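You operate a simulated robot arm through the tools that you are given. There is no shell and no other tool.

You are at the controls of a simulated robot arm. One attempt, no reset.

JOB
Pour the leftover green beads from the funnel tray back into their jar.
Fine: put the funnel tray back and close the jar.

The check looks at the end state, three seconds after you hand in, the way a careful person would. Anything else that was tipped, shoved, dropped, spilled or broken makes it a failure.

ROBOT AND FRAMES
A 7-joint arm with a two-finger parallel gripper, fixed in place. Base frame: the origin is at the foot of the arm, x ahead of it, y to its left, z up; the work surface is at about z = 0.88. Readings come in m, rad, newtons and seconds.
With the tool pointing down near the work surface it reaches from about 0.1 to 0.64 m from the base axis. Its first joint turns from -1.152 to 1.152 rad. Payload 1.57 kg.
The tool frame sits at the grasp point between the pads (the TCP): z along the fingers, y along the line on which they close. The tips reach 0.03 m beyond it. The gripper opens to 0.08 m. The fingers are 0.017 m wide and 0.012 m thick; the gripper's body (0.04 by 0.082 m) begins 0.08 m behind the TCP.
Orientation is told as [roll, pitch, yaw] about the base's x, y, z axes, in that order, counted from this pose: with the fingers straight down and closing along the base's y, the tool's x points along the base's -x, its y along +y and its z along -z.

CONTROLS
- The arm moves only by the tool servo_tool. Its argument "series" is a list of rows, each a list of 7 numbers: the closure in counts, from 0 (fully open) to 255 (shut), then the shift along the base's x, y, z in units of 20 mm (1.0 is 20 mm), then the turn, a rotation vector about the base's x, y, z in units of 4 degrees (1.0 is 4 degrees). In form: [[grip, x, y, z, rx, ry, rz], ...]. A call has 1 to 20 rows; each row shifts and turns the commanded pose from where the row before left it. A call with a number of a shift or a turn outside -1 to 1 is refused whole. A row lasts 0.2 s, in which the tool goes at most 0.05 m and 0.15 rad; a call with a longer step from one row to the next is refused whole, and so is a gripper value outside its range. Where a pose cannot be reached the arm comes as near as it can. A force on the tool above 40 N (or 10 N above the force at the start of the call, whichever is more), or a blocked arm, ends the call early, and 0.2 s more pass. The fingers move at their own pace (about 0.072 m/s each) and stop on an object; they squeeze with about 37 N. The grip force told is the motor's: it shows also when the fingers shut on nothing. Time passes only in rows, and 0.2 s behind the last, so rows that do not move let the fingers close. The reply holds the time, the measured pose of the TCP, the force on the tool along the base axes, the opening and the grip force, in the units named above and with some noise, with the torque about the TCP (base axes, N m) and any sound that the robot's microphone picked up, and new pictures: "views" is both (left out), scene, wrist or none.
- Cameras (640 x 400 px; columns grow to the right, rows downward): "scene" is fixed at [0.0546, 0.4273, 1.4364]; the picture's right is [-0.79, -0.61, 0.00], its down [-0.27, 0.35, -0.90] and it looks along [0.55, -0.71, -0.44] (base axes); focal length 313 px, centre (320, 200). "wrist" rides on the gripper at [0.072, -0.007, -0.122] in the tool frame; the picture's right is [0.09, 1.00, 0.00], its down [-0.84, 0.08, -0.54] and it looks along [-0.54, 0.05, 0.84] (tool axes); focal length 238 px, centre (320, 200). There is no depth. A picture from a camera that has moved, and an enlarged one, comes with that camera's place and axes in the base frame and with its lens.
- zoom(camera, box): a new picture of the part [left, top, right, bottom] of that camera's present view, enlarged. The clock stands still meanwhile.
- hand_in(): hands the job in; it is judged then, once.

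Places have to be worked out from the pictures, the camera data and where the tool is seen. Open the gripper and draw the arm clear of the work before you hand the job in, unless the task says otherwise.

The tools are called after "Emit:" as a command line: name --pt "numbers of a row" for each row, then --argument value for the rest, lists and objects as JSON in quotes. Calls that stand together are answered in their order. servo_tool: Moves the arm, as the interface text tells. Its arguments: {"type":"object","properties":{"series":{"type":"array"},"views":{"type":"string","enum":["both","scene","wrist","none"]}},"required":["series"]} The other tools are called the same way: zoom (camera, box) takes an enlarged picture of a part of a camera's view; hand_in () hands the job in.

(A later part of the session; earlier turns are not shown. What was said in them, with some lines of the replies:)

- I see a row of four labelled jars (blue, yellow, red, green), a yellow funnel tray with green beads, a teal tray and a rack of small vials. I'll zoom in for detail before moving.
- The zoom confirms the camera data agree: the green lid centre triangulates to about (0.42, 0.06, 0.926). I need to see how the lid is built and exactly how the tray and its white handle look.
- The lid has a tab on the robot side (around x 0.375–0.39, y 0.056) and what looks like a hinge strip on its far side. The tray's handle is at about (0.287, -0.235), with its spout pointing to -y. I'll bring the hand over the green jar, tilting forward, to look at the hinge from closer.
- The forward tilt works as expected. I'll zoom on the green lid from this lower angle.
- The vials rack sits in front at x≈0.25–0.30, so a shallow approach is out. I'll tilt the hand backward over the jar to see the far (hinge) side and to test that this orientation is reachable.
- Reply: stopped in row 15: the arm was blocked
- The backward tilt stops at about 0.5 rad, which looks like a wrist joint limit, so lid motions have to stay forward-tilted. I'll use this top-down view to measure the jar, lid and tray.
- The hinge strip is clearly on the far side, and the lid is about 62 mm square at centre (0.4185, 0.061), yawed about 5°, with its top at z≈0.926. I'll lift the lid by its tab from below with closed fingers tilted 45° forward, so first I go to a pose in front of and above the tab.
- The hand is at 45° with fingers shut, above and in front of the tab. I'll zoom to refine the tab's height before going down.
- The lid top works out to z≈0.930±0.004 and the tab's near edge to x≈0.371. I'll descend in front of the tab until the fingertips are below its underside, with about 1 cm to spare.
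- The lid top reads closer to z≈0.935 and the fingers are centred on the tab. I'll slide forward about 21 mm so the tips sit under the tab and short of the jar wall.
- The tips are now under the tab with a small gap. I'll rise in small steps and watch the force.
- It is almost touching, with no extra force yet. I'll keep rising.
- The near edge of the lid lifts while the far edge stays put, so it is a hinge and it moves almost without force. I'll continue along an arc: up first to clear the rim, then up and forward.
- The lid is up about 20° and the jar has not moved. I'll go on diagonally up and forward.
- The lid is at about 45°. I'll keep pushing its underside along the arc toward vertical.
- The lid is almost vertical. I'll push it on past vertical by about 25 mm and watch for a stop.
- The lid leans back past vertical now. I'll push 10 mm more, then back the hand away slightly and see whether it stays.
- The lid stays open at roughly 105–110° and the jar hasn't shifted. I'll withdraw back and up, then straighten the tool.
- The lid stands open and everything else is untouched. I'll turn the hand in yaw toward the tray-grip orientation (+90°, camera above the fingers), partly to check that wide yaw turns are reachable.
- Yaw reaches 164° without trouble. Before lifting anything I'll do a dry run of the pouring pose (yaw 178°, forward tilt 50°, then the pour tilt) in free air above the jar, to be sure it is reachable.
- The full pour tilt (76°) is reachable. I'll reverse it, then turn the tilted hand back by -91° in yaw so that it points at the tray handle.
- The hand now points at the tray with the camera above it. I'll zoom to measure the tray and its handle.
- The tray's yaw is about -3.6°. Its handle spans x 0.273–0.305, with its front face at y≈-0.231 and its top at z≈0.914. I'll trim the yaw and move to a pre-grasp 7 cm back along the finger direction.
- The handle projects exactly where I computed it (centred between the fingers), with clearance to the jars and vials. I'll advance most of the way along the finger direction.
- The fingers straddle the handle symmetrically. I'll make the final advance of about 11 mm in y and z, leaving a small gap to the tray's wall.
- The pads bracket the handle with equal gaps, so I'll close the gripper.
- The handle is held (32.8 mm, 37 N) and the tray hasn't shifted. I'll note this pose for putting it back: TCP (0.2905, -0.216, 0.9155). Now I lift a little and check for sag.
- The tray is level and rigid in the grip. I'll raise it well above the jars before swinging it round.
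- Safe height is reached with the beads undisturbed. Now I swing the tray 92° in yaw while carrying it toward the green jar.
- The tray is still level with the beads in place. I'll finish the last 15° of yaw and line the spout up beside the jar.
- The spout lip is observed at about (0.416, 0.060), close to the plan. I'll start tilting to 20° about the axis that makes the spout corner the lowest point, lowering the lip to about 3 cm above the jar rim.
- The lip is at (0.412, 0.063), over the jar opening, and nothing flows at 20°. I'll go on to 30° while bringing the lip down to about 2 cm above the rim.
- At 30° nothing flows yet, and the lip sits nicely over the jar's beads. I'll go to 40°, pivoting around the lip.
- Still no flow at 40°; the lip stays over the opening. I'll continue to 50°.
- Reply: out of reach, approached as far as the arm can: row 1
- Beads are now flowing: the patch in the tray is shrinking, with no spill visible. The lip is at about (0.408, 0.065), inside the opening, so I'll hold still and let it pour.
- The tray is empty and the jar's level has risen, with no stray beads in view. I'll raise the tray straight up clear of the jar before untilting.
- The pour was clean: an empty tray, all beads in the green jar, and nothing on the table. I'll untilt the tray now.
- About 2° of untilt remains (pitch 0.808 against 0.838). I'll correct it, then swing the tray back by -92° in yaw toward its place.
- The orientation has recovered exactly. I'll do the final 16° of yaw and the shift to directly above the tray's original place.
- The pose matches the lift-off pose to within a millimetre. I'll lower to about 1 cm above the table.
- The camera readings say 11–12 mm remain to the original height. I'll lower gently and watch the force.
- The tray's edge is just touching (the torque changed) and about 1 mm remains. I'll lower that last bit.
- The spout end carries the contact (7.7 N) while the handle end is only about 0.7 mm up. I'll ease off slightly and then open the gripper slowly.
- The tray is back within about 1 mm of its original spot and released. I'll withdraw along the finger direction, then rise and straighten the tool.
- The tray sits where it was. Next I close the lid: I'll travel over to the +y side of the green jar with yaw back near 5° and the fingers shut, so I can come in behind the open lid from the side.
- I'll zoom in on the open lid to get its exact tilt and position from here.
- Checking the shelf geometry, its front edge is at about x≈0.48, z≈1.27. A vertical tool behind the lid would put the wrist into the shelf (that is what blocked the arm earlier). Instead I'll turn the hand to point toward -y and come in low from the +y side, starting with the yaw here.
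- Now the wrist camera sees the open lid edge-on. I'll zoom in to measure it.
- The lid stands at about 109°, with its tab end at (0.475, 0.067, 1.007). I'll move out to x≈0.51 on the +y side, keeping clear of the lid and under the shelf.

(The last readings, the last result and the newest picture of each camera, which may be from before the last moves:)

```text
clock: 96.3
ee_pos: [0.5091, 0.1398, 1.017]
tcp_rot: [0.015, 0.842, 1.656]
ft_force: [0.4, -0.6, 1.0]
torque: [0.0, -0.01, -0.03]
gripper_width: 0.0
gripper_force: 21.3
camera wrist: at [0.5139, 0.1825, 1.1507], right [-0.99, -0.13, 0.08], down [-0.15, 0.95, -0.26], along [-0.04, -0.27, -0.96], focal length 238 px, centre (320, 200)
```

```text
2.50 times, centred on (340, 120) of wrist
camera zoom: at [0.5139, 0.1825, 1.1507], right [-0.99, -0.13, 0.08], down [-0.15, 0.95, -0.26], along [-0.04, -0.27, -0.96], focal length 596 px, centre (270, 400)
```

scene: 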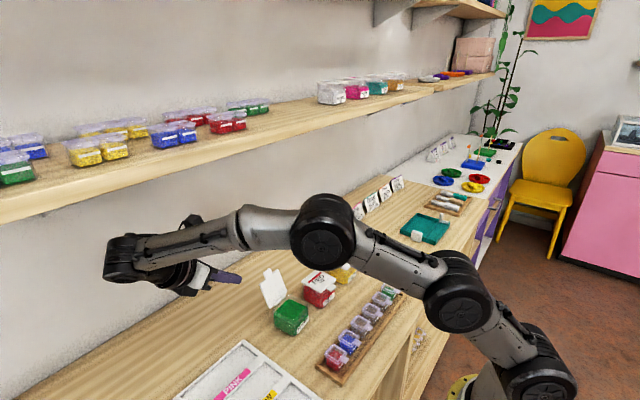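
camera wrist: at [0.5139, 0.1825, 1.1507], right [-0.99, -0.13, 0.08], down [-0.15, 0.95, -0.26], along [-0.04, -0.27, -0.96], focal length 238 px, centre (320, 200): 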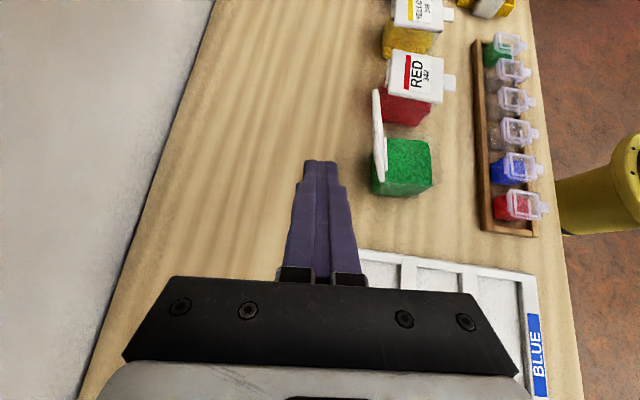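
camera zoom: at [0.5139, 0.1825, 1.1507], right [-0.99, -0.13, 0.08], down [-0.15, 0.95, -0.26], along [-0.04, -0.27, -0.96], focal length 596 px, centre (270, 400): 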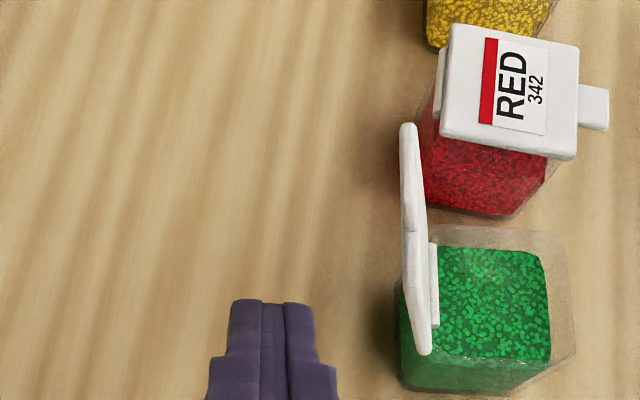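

The fingers are behind the lid plane with clear space between. I'll slide in toward -y so that they sit behind the lid's upper part.

Emit:
servo_tool --pt "255 0 -0.72 -0.22 0 0 0" --pt "255 0 -0.72 -0.22 0 0 0" --pt "255 0 -0.72 -0.22 0 0 0" --pt "255 0 -0.72 -0.22 0 0 0" --pt "255 0 -0.72 -0.22 0 0 0" --views "wrist"

Emit:
zoom --camera "wrist" --box '[240, 80, 440, 240]'

Emit:
zoom --camera "scene" --box '[225, 235, 345, 345]'

```text
clock: 97.5
ee_pos: [0.5097, 0.0674, 0.9956]
tcp_rot: [0.014, 0.842, 1.655]
ft_force: [-0.8, 0.4, 0.1]
torque: [-0.02, -0.01, 0.0]
gripper_width: 0.0
gripper_force: 21.0
camera wrist: at [0.5147, 0.1109, 1.1298], right [-0.99, -0.13, 0.08], down [-0.15, 0.95, -0.26], along [-0.04, -0.27, -0.96], focal length 238 px, centre (320, 200)
```

wrist: 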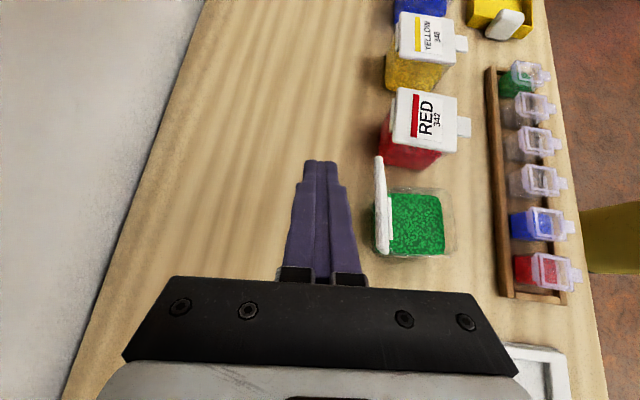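

```text
2.50 times, centred on (340, 160) of wrist
camera zoom: at [0.5147, 0.1109, 1.1298], right [-0.99, -0.13, 0.08], down [-0.15, 0.95, -0.26], along [-0.04, -0.27, -0.96], focal length 596 px, centre (270, 300)
```

zoom: 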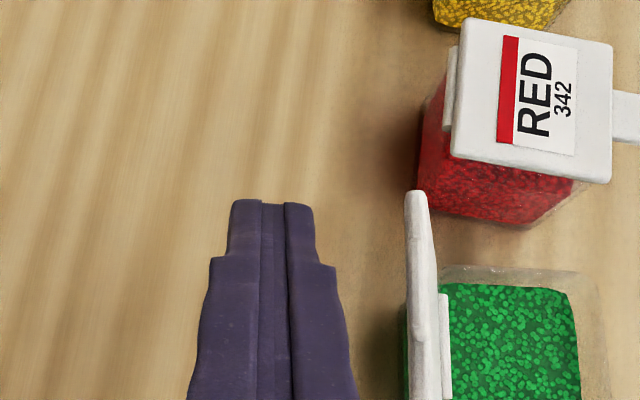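

```text
3.64 times, centred on (285, 290) of scene
camera zoom: at [0.0546, 0.4273, 1.4364], right [-0.79, -0.61, 0.0], down [-0.27, 0.35, -0.9], along [0.55, -0.71, -0.44], focal length 1136 px, centre (447, -127)
```

zoom: 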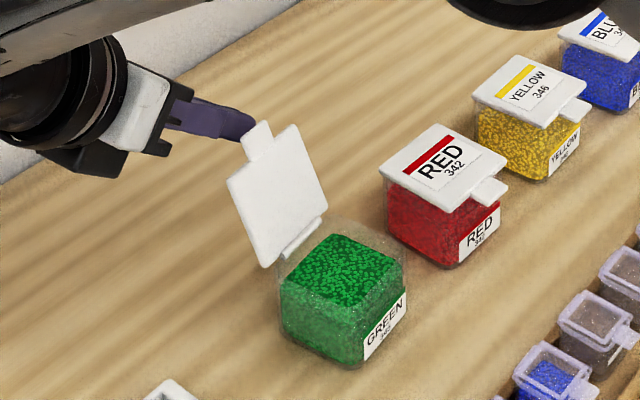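

The fingers are behind the tab and lid top with about 2 cm of gap. I'll push slowly toward -x and watch.

Emit:
servo_tool --pt "255 -0.5 -0.04 0 0 0 0" --pt "255 -0.5 -0.04 0 0 0 0" --pt "255 -0.5 -0.04 0 0 0 0" --pt "255 -0.4 -0.04 0 0 0 0" --views "none"

Emit:
zoom --camera "wrist" --box '[240, 80, 440, 240]'

Emit:
zoom --camera "scene" --box '[225, 235, 345, 345]'

```text
clock: 98.5
ee_pos: [0.4721, 0.0655, 0.9953]
tcp_rot: [0.014, 0.842, 1.655]
ft_force: [0.2, -0.1, -0.4]
torque: [0.03, -0.02, -0.01]
gripper_width: 0.0
gripper_force: 21.0
```

```text
2.50 times, centred on (340, 160) of wrist
camera zoom: at [0.4769, 0.1077, 1.1292], right [-0.99, -0.13, 0.08], down [-0.15, 0.95, -0.26], along [-0.04, -0.27, -0.96], focal length 596 px, centre (270, 300)
```

zoom: 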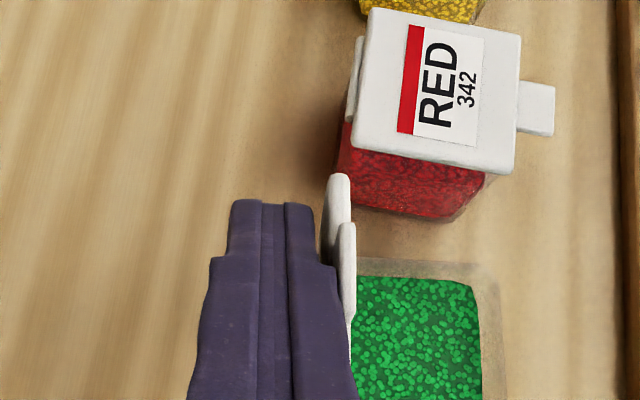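

```text
3.64 times, centred on (285, 290) of scene
camera zoom: at [0.0546, 0.4273, 1.4364], right [-0.79, -0.61, 0.0], down [-0.27, 0.35, -0.9], along [0.55, -0.71, -0.44], focal length 1136 px, centre (447, -127)
```

zoom: 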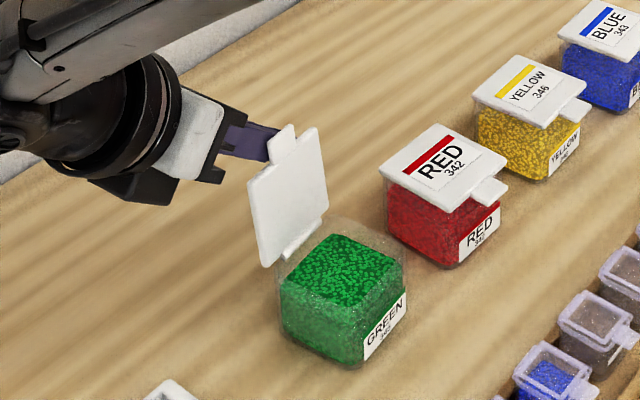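

The lid is being pushed, almost at vertical, with no force. I'll push it on past vertical.

Emit:
servo_tool --pt "255 -0.4 -0.035 0 0 0 0" --pt "255 -0.4 -0.035 0 0 0 0" --pt "255 -0.4 -0.035 0 0 0 0" --views "none"

Emit:
zoom --camera "wrist" --box '[240, 80, 440, 240]'

Emit:
zoom --camera "scene" --box '[225, 235, 345, 345]'

```text
clock: 99.3
ee_pos: [0.4475, 0.0624, 0.9958]
tcp_rot: [0.013, 0.841, 1.655]
ft_force: [0.2, -0.2, -0.1]
torque: [0.02, 0.01, -0.03]
gripper_width: 0.0
gripper_force: 21.3
```

```text
2.50 times, centred on (340, 160) of wrist
camera zoom: at [0.4528, 0.1058, 1.1292], right [-0.99, -0.13, 0.08], down [-0.15, 0.95, -0.26], along [-0.04, -0.27, -0.96], focal length 596 px, centre (270, 300)
```

zoom: 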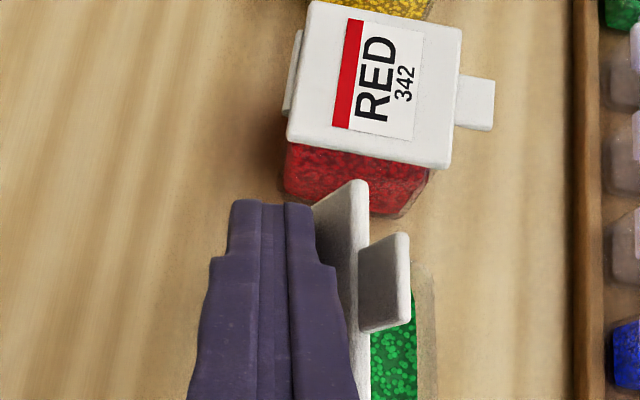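

```text
3.64 times, centred on (285, 290) of scene
camera zoom: at [0.0546, 0.4273, 1.4364], right [-0.79, -0.61, 0.0], down [-0.27, 0.35, -0.9], along [0.55, -0.71, -0.44], focal length 1136 px, centre (447, -127)
```

zoom: 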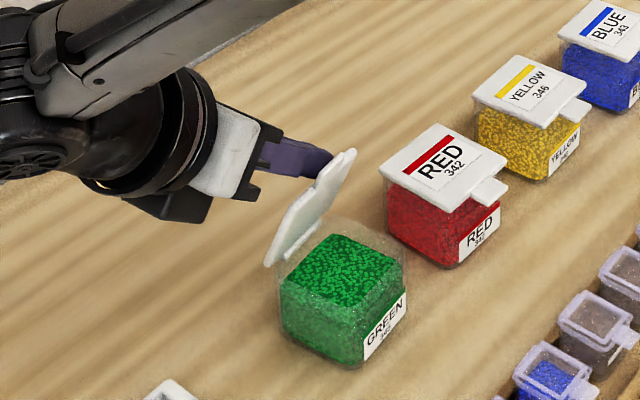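

The lid follows the finger without dropping, now at about 65°. I'll keep guiding it along its arc, forward and down.

Emit:
servo_tool --pt "255 -0.49 -0.04 -0.08 0 0 0" --pt "255 -0.49 -0.04 -0.08 0 0 0" --pt "255 -0.4 -0.03 -0.5 0 0 0" --views "none"

Emit:
zoom --camera "wrist" --box '[240, 80, 440, 240]'

Emit:
zoom --camera "scene" --box '[225, 235, 345, 345]'

```text
clock: 100.1
ee_pos: [0.4208, 0.061, 0.9811]
tcp_rot: [0.013, 0.84, 1.654]
ft_force: [0.7, -0.6, -1.1]
torque: [0.0, -0.04, -0.03]
gripper_width: 0.0
gripper_force: 20.8
```

```text
2.50 times, centred on (340, 160) of wrist
camera zoom: at [0.4251, 0.1035, 1.1158], right [-0.99, -0.13, 0.08], down [-0.15, 0.95, -0.26], along [-0.04, -0.27, -0.96], focal length 596 px, centre (270, 300)
```

zoom: 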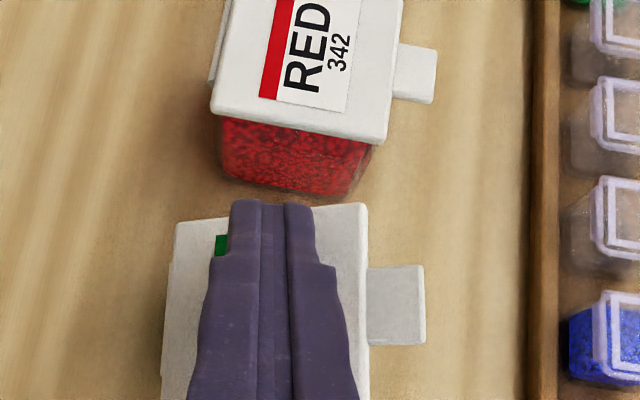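

```text
3.64 times, centred on (285, 290) of scene
camera zoom: at [0.0546, 0.4273, 1.4364], right [-0.79, -0.61, 0.0], down [-0.27, 0.35, -0.9], along [0.55, -0.71, -0.44], focal length 1136 px, centre (447, -127)
```

zoom: 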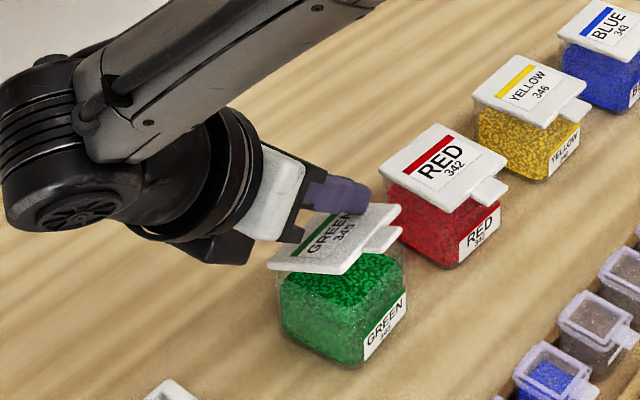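

The lid is now only about 15–20° open. I'll follow it down gently.

Emit:
servo_tool --pt "255 -0.25 -0.02 -0.4 0 0 0" --pt "255 -0.1 0 -0.3 0 0 0" --pt "255 0 0 0 0 0 0" --views "none"

Emit:
zoom --camera "wrist" --box '[240, 80, 440, 240]'

Emit:
zoom --camera "scene" --box '[225, 235, 345, 345]'

```text
clock: 100.9
ee_pos: [0.4135, 0.0613, 0.9681]
tcp_rot: [0.015, 0.841, 1.654]
ft_force: [0.4, 0.2, -0.1]
torque: [0.0, 0.0, -0.01]
gripper_width: 0.0
gripper_force: 20.9
```

```text
2.50 times, centred on (340, 160) of wrist
camera zoom: at [0.4185, 0.1038, 1.1016], right [-0.99, -0.13, 0.08], down [-0.15, 0.95, -0.26], along [-0.04, -0.27, -0.96], focal length 596 px, centre (270, 300)
```

zoom: 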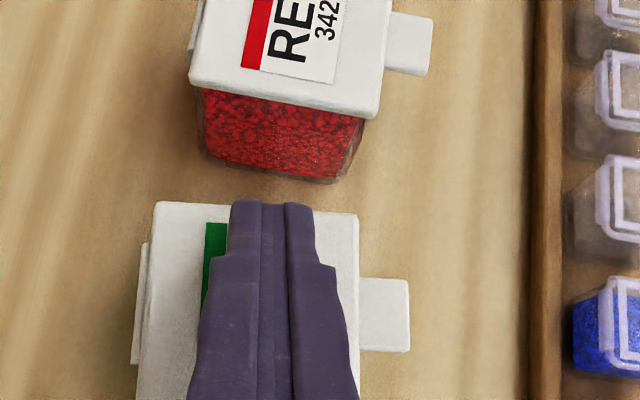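

```text
3.64 times, centred on (285, 290) of scene
camera zoom: at [0.0546, 0.4273, 1.4364], right [-0.79, -0.61, 0.0], down [-0.27, 0.35, -0.9], along [0.55, -0.71, -0.44], focal length 1136 px, centre (447, -127)
```

zoom: 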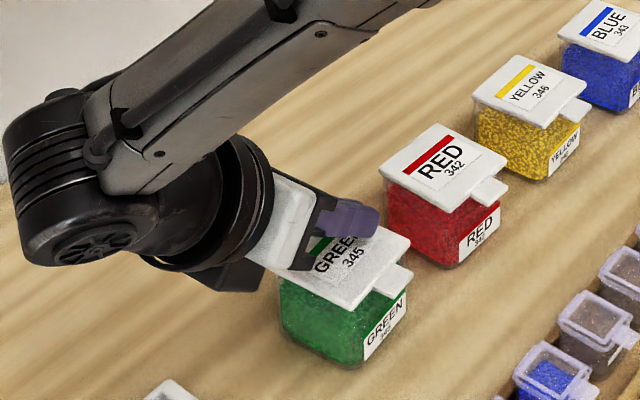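

The lid is down or nearly so. I'll press lightly on its middle in small steps to make sure it is fully closed.

Emit:
servo_tool --pt "255 0 0 -0.1 0 0 0" --pt "255 0 0 -0.1 0 0 0" --pt "255 0 0 -0.1 0 0 0" --views "none"

Emit:
zoom --camera "scene" --box '[245, 255, 335, 345]'

```text
clock: 101.7
ee_pos: [0.414, 0.0611, 0.9637]
tcp_rot: [0.011, 0.842, 1.65]
ft_force: [-4.5, 1.2, 12.2]
torque: [-0.15, 0.16, -0.07]
gripper_width: 0.0
gripper_force: 21.5
```

```text
4.44 times, centred on (290, 300) of scene
camera zoom: at [0.0543, 0.4273, 1.4364], right [-0.79, -0.61, 0.0], down [-0.27, 0.35, -0.9], along [0.55, -0.71, -0.44], focal length 1389 px, centre (453, -244)
```

zoom: 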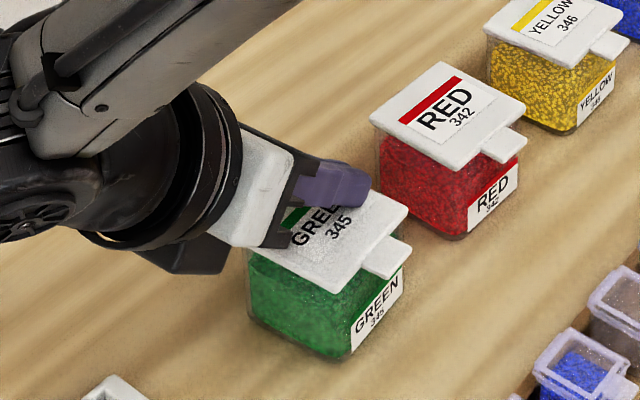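

The lid is firmly seated (12 N on a rigid stop). I'll lift off straight up and then retreat toward +y.

Emit:
servo_tool --pt "255 0 0 0.15 0 0 0" --pt "255 0 0 0.5 0 0 0" --pt "255 0 0.3 0.8 0 0 0" --pt "255 0 0.8 0.8 0 0 0" --pt "255 -0.3 0.9 0.6 0 0 0" --pt "255 -0.5 0.9 0.4 0 0 0" --pt "255 -0.5 0.9 0.2 0 0 0" --pt "255 -0.5 0.9 0 0 0 0" --pt "255 -0.5 0.9 0 0 0 0" --views "both"

Emit:
zoom --camera "wrist" --box '[200, 0, 340, 110]'

Emit:
zoom --camera "scene" --box '[245, 255, 335, 345]'

```text
clock: 103.7
ee_pos: [0.368, 0.1712, 1.032]
tcp_rot: [0.015, 0.841, 1.654]
ft_force: [-0.7, -0.2, 0.3]
torque: [-0.05, 0.01, 0.06]
gripper_width: 0.0
gripper_force: 21.7
camera wrist: at [0.3721, 0.2144, 1.1664], right [-0.99, -0.13, 0.08], down [-0.15, 0.95, -0.26], along [-0.04, -0.27, -0.96], focal length 238 px, centre (320, 200)
```

scene: 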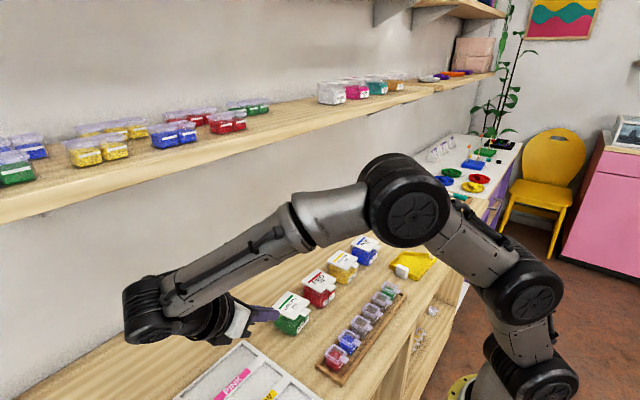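
wrist: 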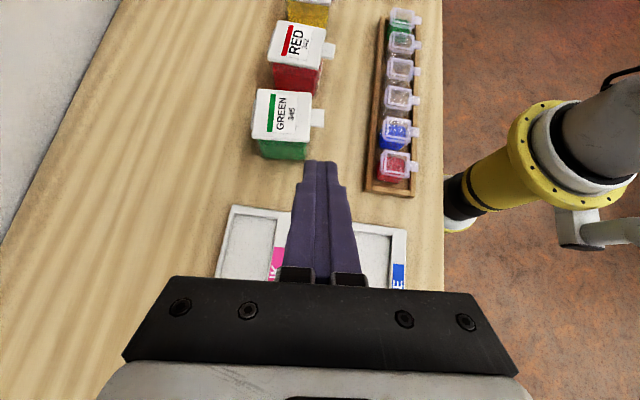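

```text
3.64 times, centred on (270, 55) of wrist
camera zoom: at [0.3721, 0.2144, 1.1664], right [-0.99, -0.13, 0.08], down [-0.15, 0.95, -0.26], along [-0.04, -0.27, -0.96], focal length 867 px, centre (502, 727)
```

zoom: 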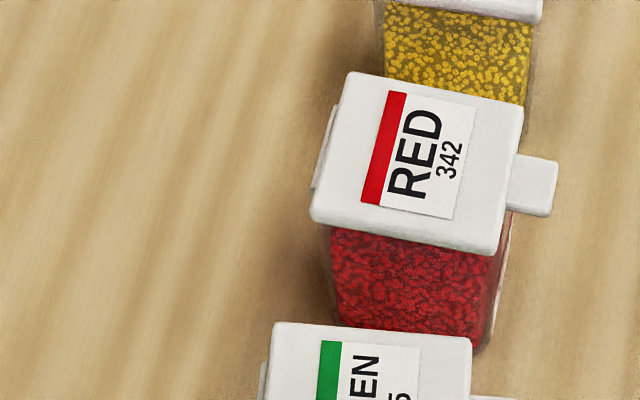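

```text
4.44 times, centred on (290, 300) of scene
camera zoom: at [0.0546, 0.4273, 1.4364], right [-0.79, -0.61, 0.0], down [-0.27, 0.35, -0.9], along [0.55, -0.71, -0.44], focal length 1389 px, centre (453, -244)
```

zoom: 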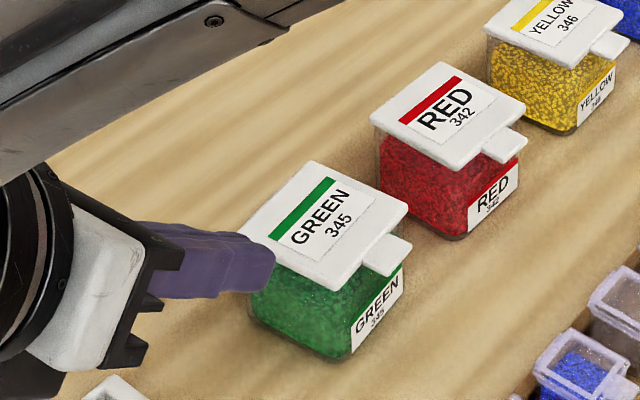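

The lid is fully closed and the jar is exactly where it was. I'll straighten the tool, open the gripper and withdraw the arm to a clear pose.

Emit:
servo_tool --pt "255 -0.2 0 0.5 0.996 0.087 0" --pt "255 -0.2 0 0.5 0.996 0.087 0" --pt "255 -0.2 -0.2 0.5 0.996 0.087 0" --pt "200 -0.2 -0.2 0.5 0.996 0.087 0" --pt "100 -0.2 -0.2 0.5 0.996 0.087 0" --pt "0 -0.2 -0.2 0.5 0.996 0.087 0" --pt "0 -0.2 -0.2 0.5 0.996 0.087 0" --pt "0 -0.2 -0.2 0.5 0.996 0.087 0" --pt "0 -0.2 -0.2 0.5 0.996 0.087 0" --pt "0 -0.2 -0.2 0.5 0.996 0.087 0" --pt "0 -0.2 -0.2 0.5 0.996 0.087 0" --pt "0 -0.2 -0.2 0.5 0.996 0.087 0" --views "none"

Emit:
servo_tool --pt "0 0 -0.4 0.3 0 0 -1" --pt "0 0 -0.4 0.3 0 0 -1" --pt "0 0 -0.4 0.3 0 0 -1" --pt "0 0 -0.4 0.3 0 0 -1" --pt "0 0 -0.4 0.3 0 0 -1" --pt "0 0 -0.4 0.3 0 0 -1" --pt "0 0 -0.4 0.3 0 0 -1" --pt "0 0 -0.4 0.3 0 0 -1" --pt "0 0 -0.4 0.3 0 0 -1" --pt "0 0 -0.4 0.3 0 0 -1" --pt "0 0 -0.4 0.3 0 0 -1" --pt "0 0 -0.4 0.3 0 0 -1" --pt "0 0 -0.4 0.3 0 0 -1" --pt "0 0 -0.4 0.3 0 0 -1" --pt "0 0 -0.4 0.3 0 0 -1" --pt "0 0 -0.4 0.3 0 0 -1" --pt "0 0 -0.4 0.3 0 0 -1" --pt "0 0 -0.4 0.3 0 0 -1" --pt "0 0 0 0.3 0 0 -1" --pt "0 0 0 0 0 0 -1" --views "both"

```text
clock: 106.3
ee_pos: [0.32, 0.1313, 1.1494]
tcp_rot: [0.018, 0.003, 1.656]
ft_force: [-0.3, -0.5, -0.3]
torque: [-0.03, 0.01, 0.0]
gripper_width: 0.0801
gripper_force: 0.1
```

```text
clock: 110.5
ee_pos: [0.3198, -0.0124, 1.2663]
tcp_rot: [0.018, 0.005, 0.258]
ft_force: [0.4, -0.1, 1.0]
torque: [0.0, -0.04, -0.02]
gripper_width: 0.0802
gripper_force: 0.0
camera wrist: at [0.2532, -0.0397, 1.3872], right [-0.34, 0.94, 0.02], down [0.79, 0.28, 0.54], along [0.5, 0.2, -0.84], focal length 238 px, centre (320, 200)
```

scene: 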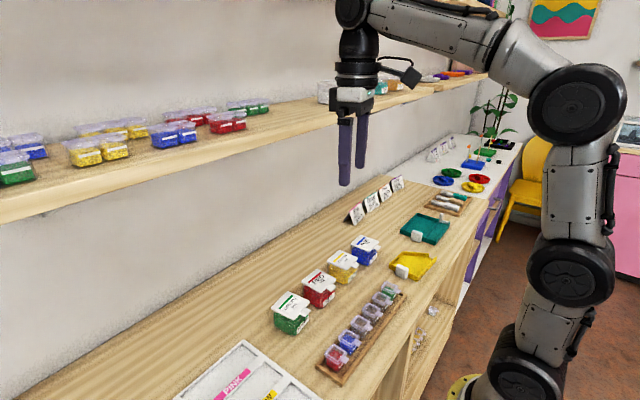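
wrist: 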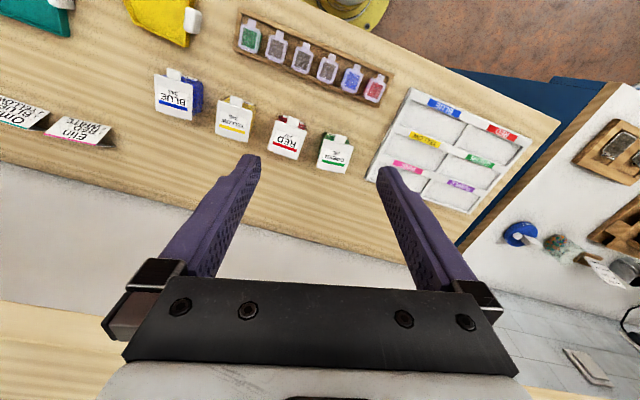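

The arm is clear with the gripper open. I'll take a last look at the jar, tray, rack and shelf to confirm nothing else was disturbed.

Emit:
zoom --camera "scene" --box '[240, 220, 450, 350]'

Emit:
zoom --camera "scene" --box '[265, 280, 345, 340]'

Emit:
zoom --camera "scene" --box '[370, 230, 450, 290]'

Emit:
zoom --camera "scene" --box '[0, 80, 280, 200]'

Emit:
zoom --camera "scene" --box '[310, 270, 420, 390]'

```text
3.05 times, centred on (345, 285) of scene
camera zoom: at [0.0546, 0.4273, 1.4364], right [-0.79, -0.61, 0.0], down [-0.27, 0.35, -0.9], along [0.55, -0.71, -0.44], focal length 952 px, centre (244, -59)
```

zoom: 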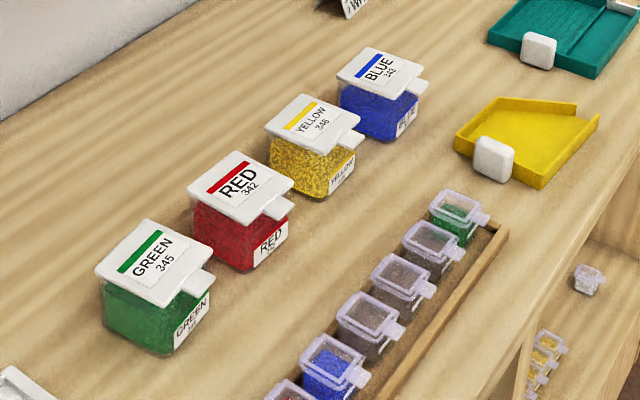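

```text
6.67 times, centred on (305, 310) of scene
camera zoom: at [0.0546, 0.4273, 1.4364], right [-0.79, -0.61, 0.0], down [-0.27, 0.35, -0.9], along [0.55, -0.71, -0.44], focal length 2084 px, centre (420, -533)
```

zoom: 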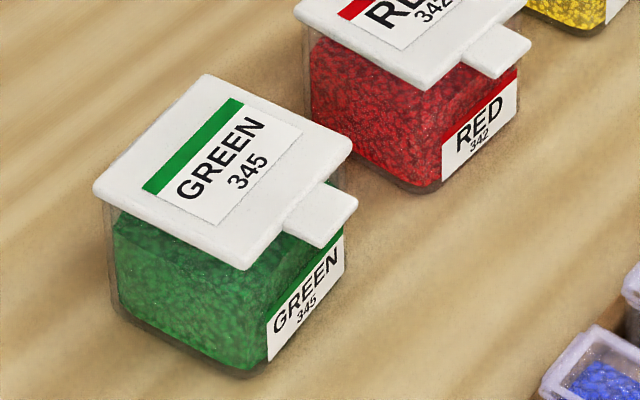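

```text
6.67 times, centred on (410, 260) of scene
camera zoom: at [0.0546, 0.4273, 1.4364], right [-0.79, -0.61, 0.0], down [-0.27, 0.35, -0.9], along [0.55, -0.71, -0.44], focal length 2084 px, centre (-280, -200)
```

zoom: 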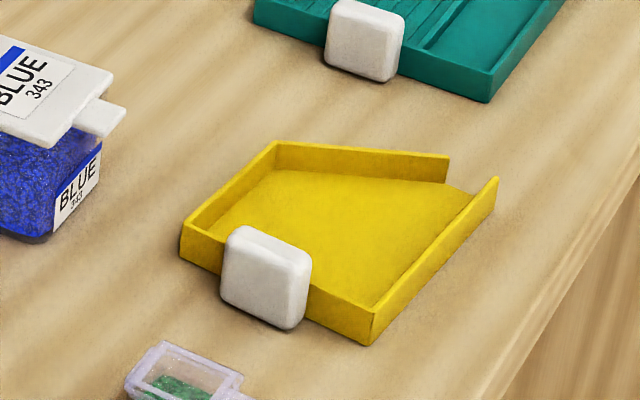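

```text
2.29 times, centred on (140, 140) of scene
camera zoom: at [0.0546, 0.4273, 1.4364], right [-0.79, -0.61, 0.0], down [-0.27, 0.35, -0.9], along [0.55, -0.71, -0.44], focal length 714 px, centre (731, 337)
```

zoom: 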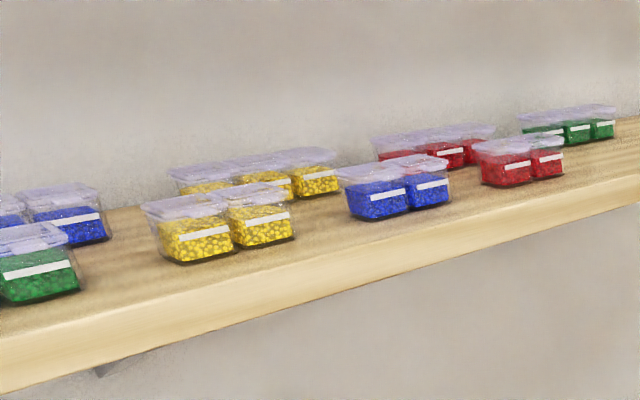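

```text
3.33 times, centred on (365, 330) of scene
camera zoom: at [0.0546, 0.4273, 1.4364], right [-0.79, -0.61, 0.0], down [-0.27, 0.35, -0.9], along [0.55, -0.71, -0.44], focal length 1042 px, centre (170, -233)
```

zoom: 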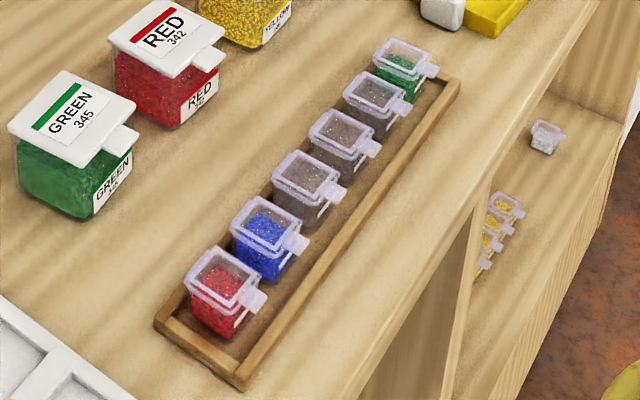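

Everything checks out. The green beads are in their jar with a higher level, and the lid is closed with the jar unmoved. The empty funnel tray is back in its place, and the rack, other jars and shelf look unchanged. The arm is clear with the gripper open, so I hand in.

Emit:
hand_in

```text
The job is handed in.
```

The leftover green beads are back in the green jar (345), its lid is closed, and the empty funnel tray is back where it stood. I've handed the job in.

- **Pour:** The tray emptied fully into the jar, and I saw no beads on the table afterwards.
- **Tray:** It is within about 1 mm of its original spot.
- **Jar:** I pressed the lid down until it seated, and the jar hasn't moved.
- **Surroundings:** The other jars, the vial rack and the shelf looked unchanged in the final pictures. Early on, while I was tilting the hand back, the arm was blocked and stopped. I think the wrist touched the front edge of the shelf. The jars on that shelf did not move.

The arm is clear of the work and the gripper is open.
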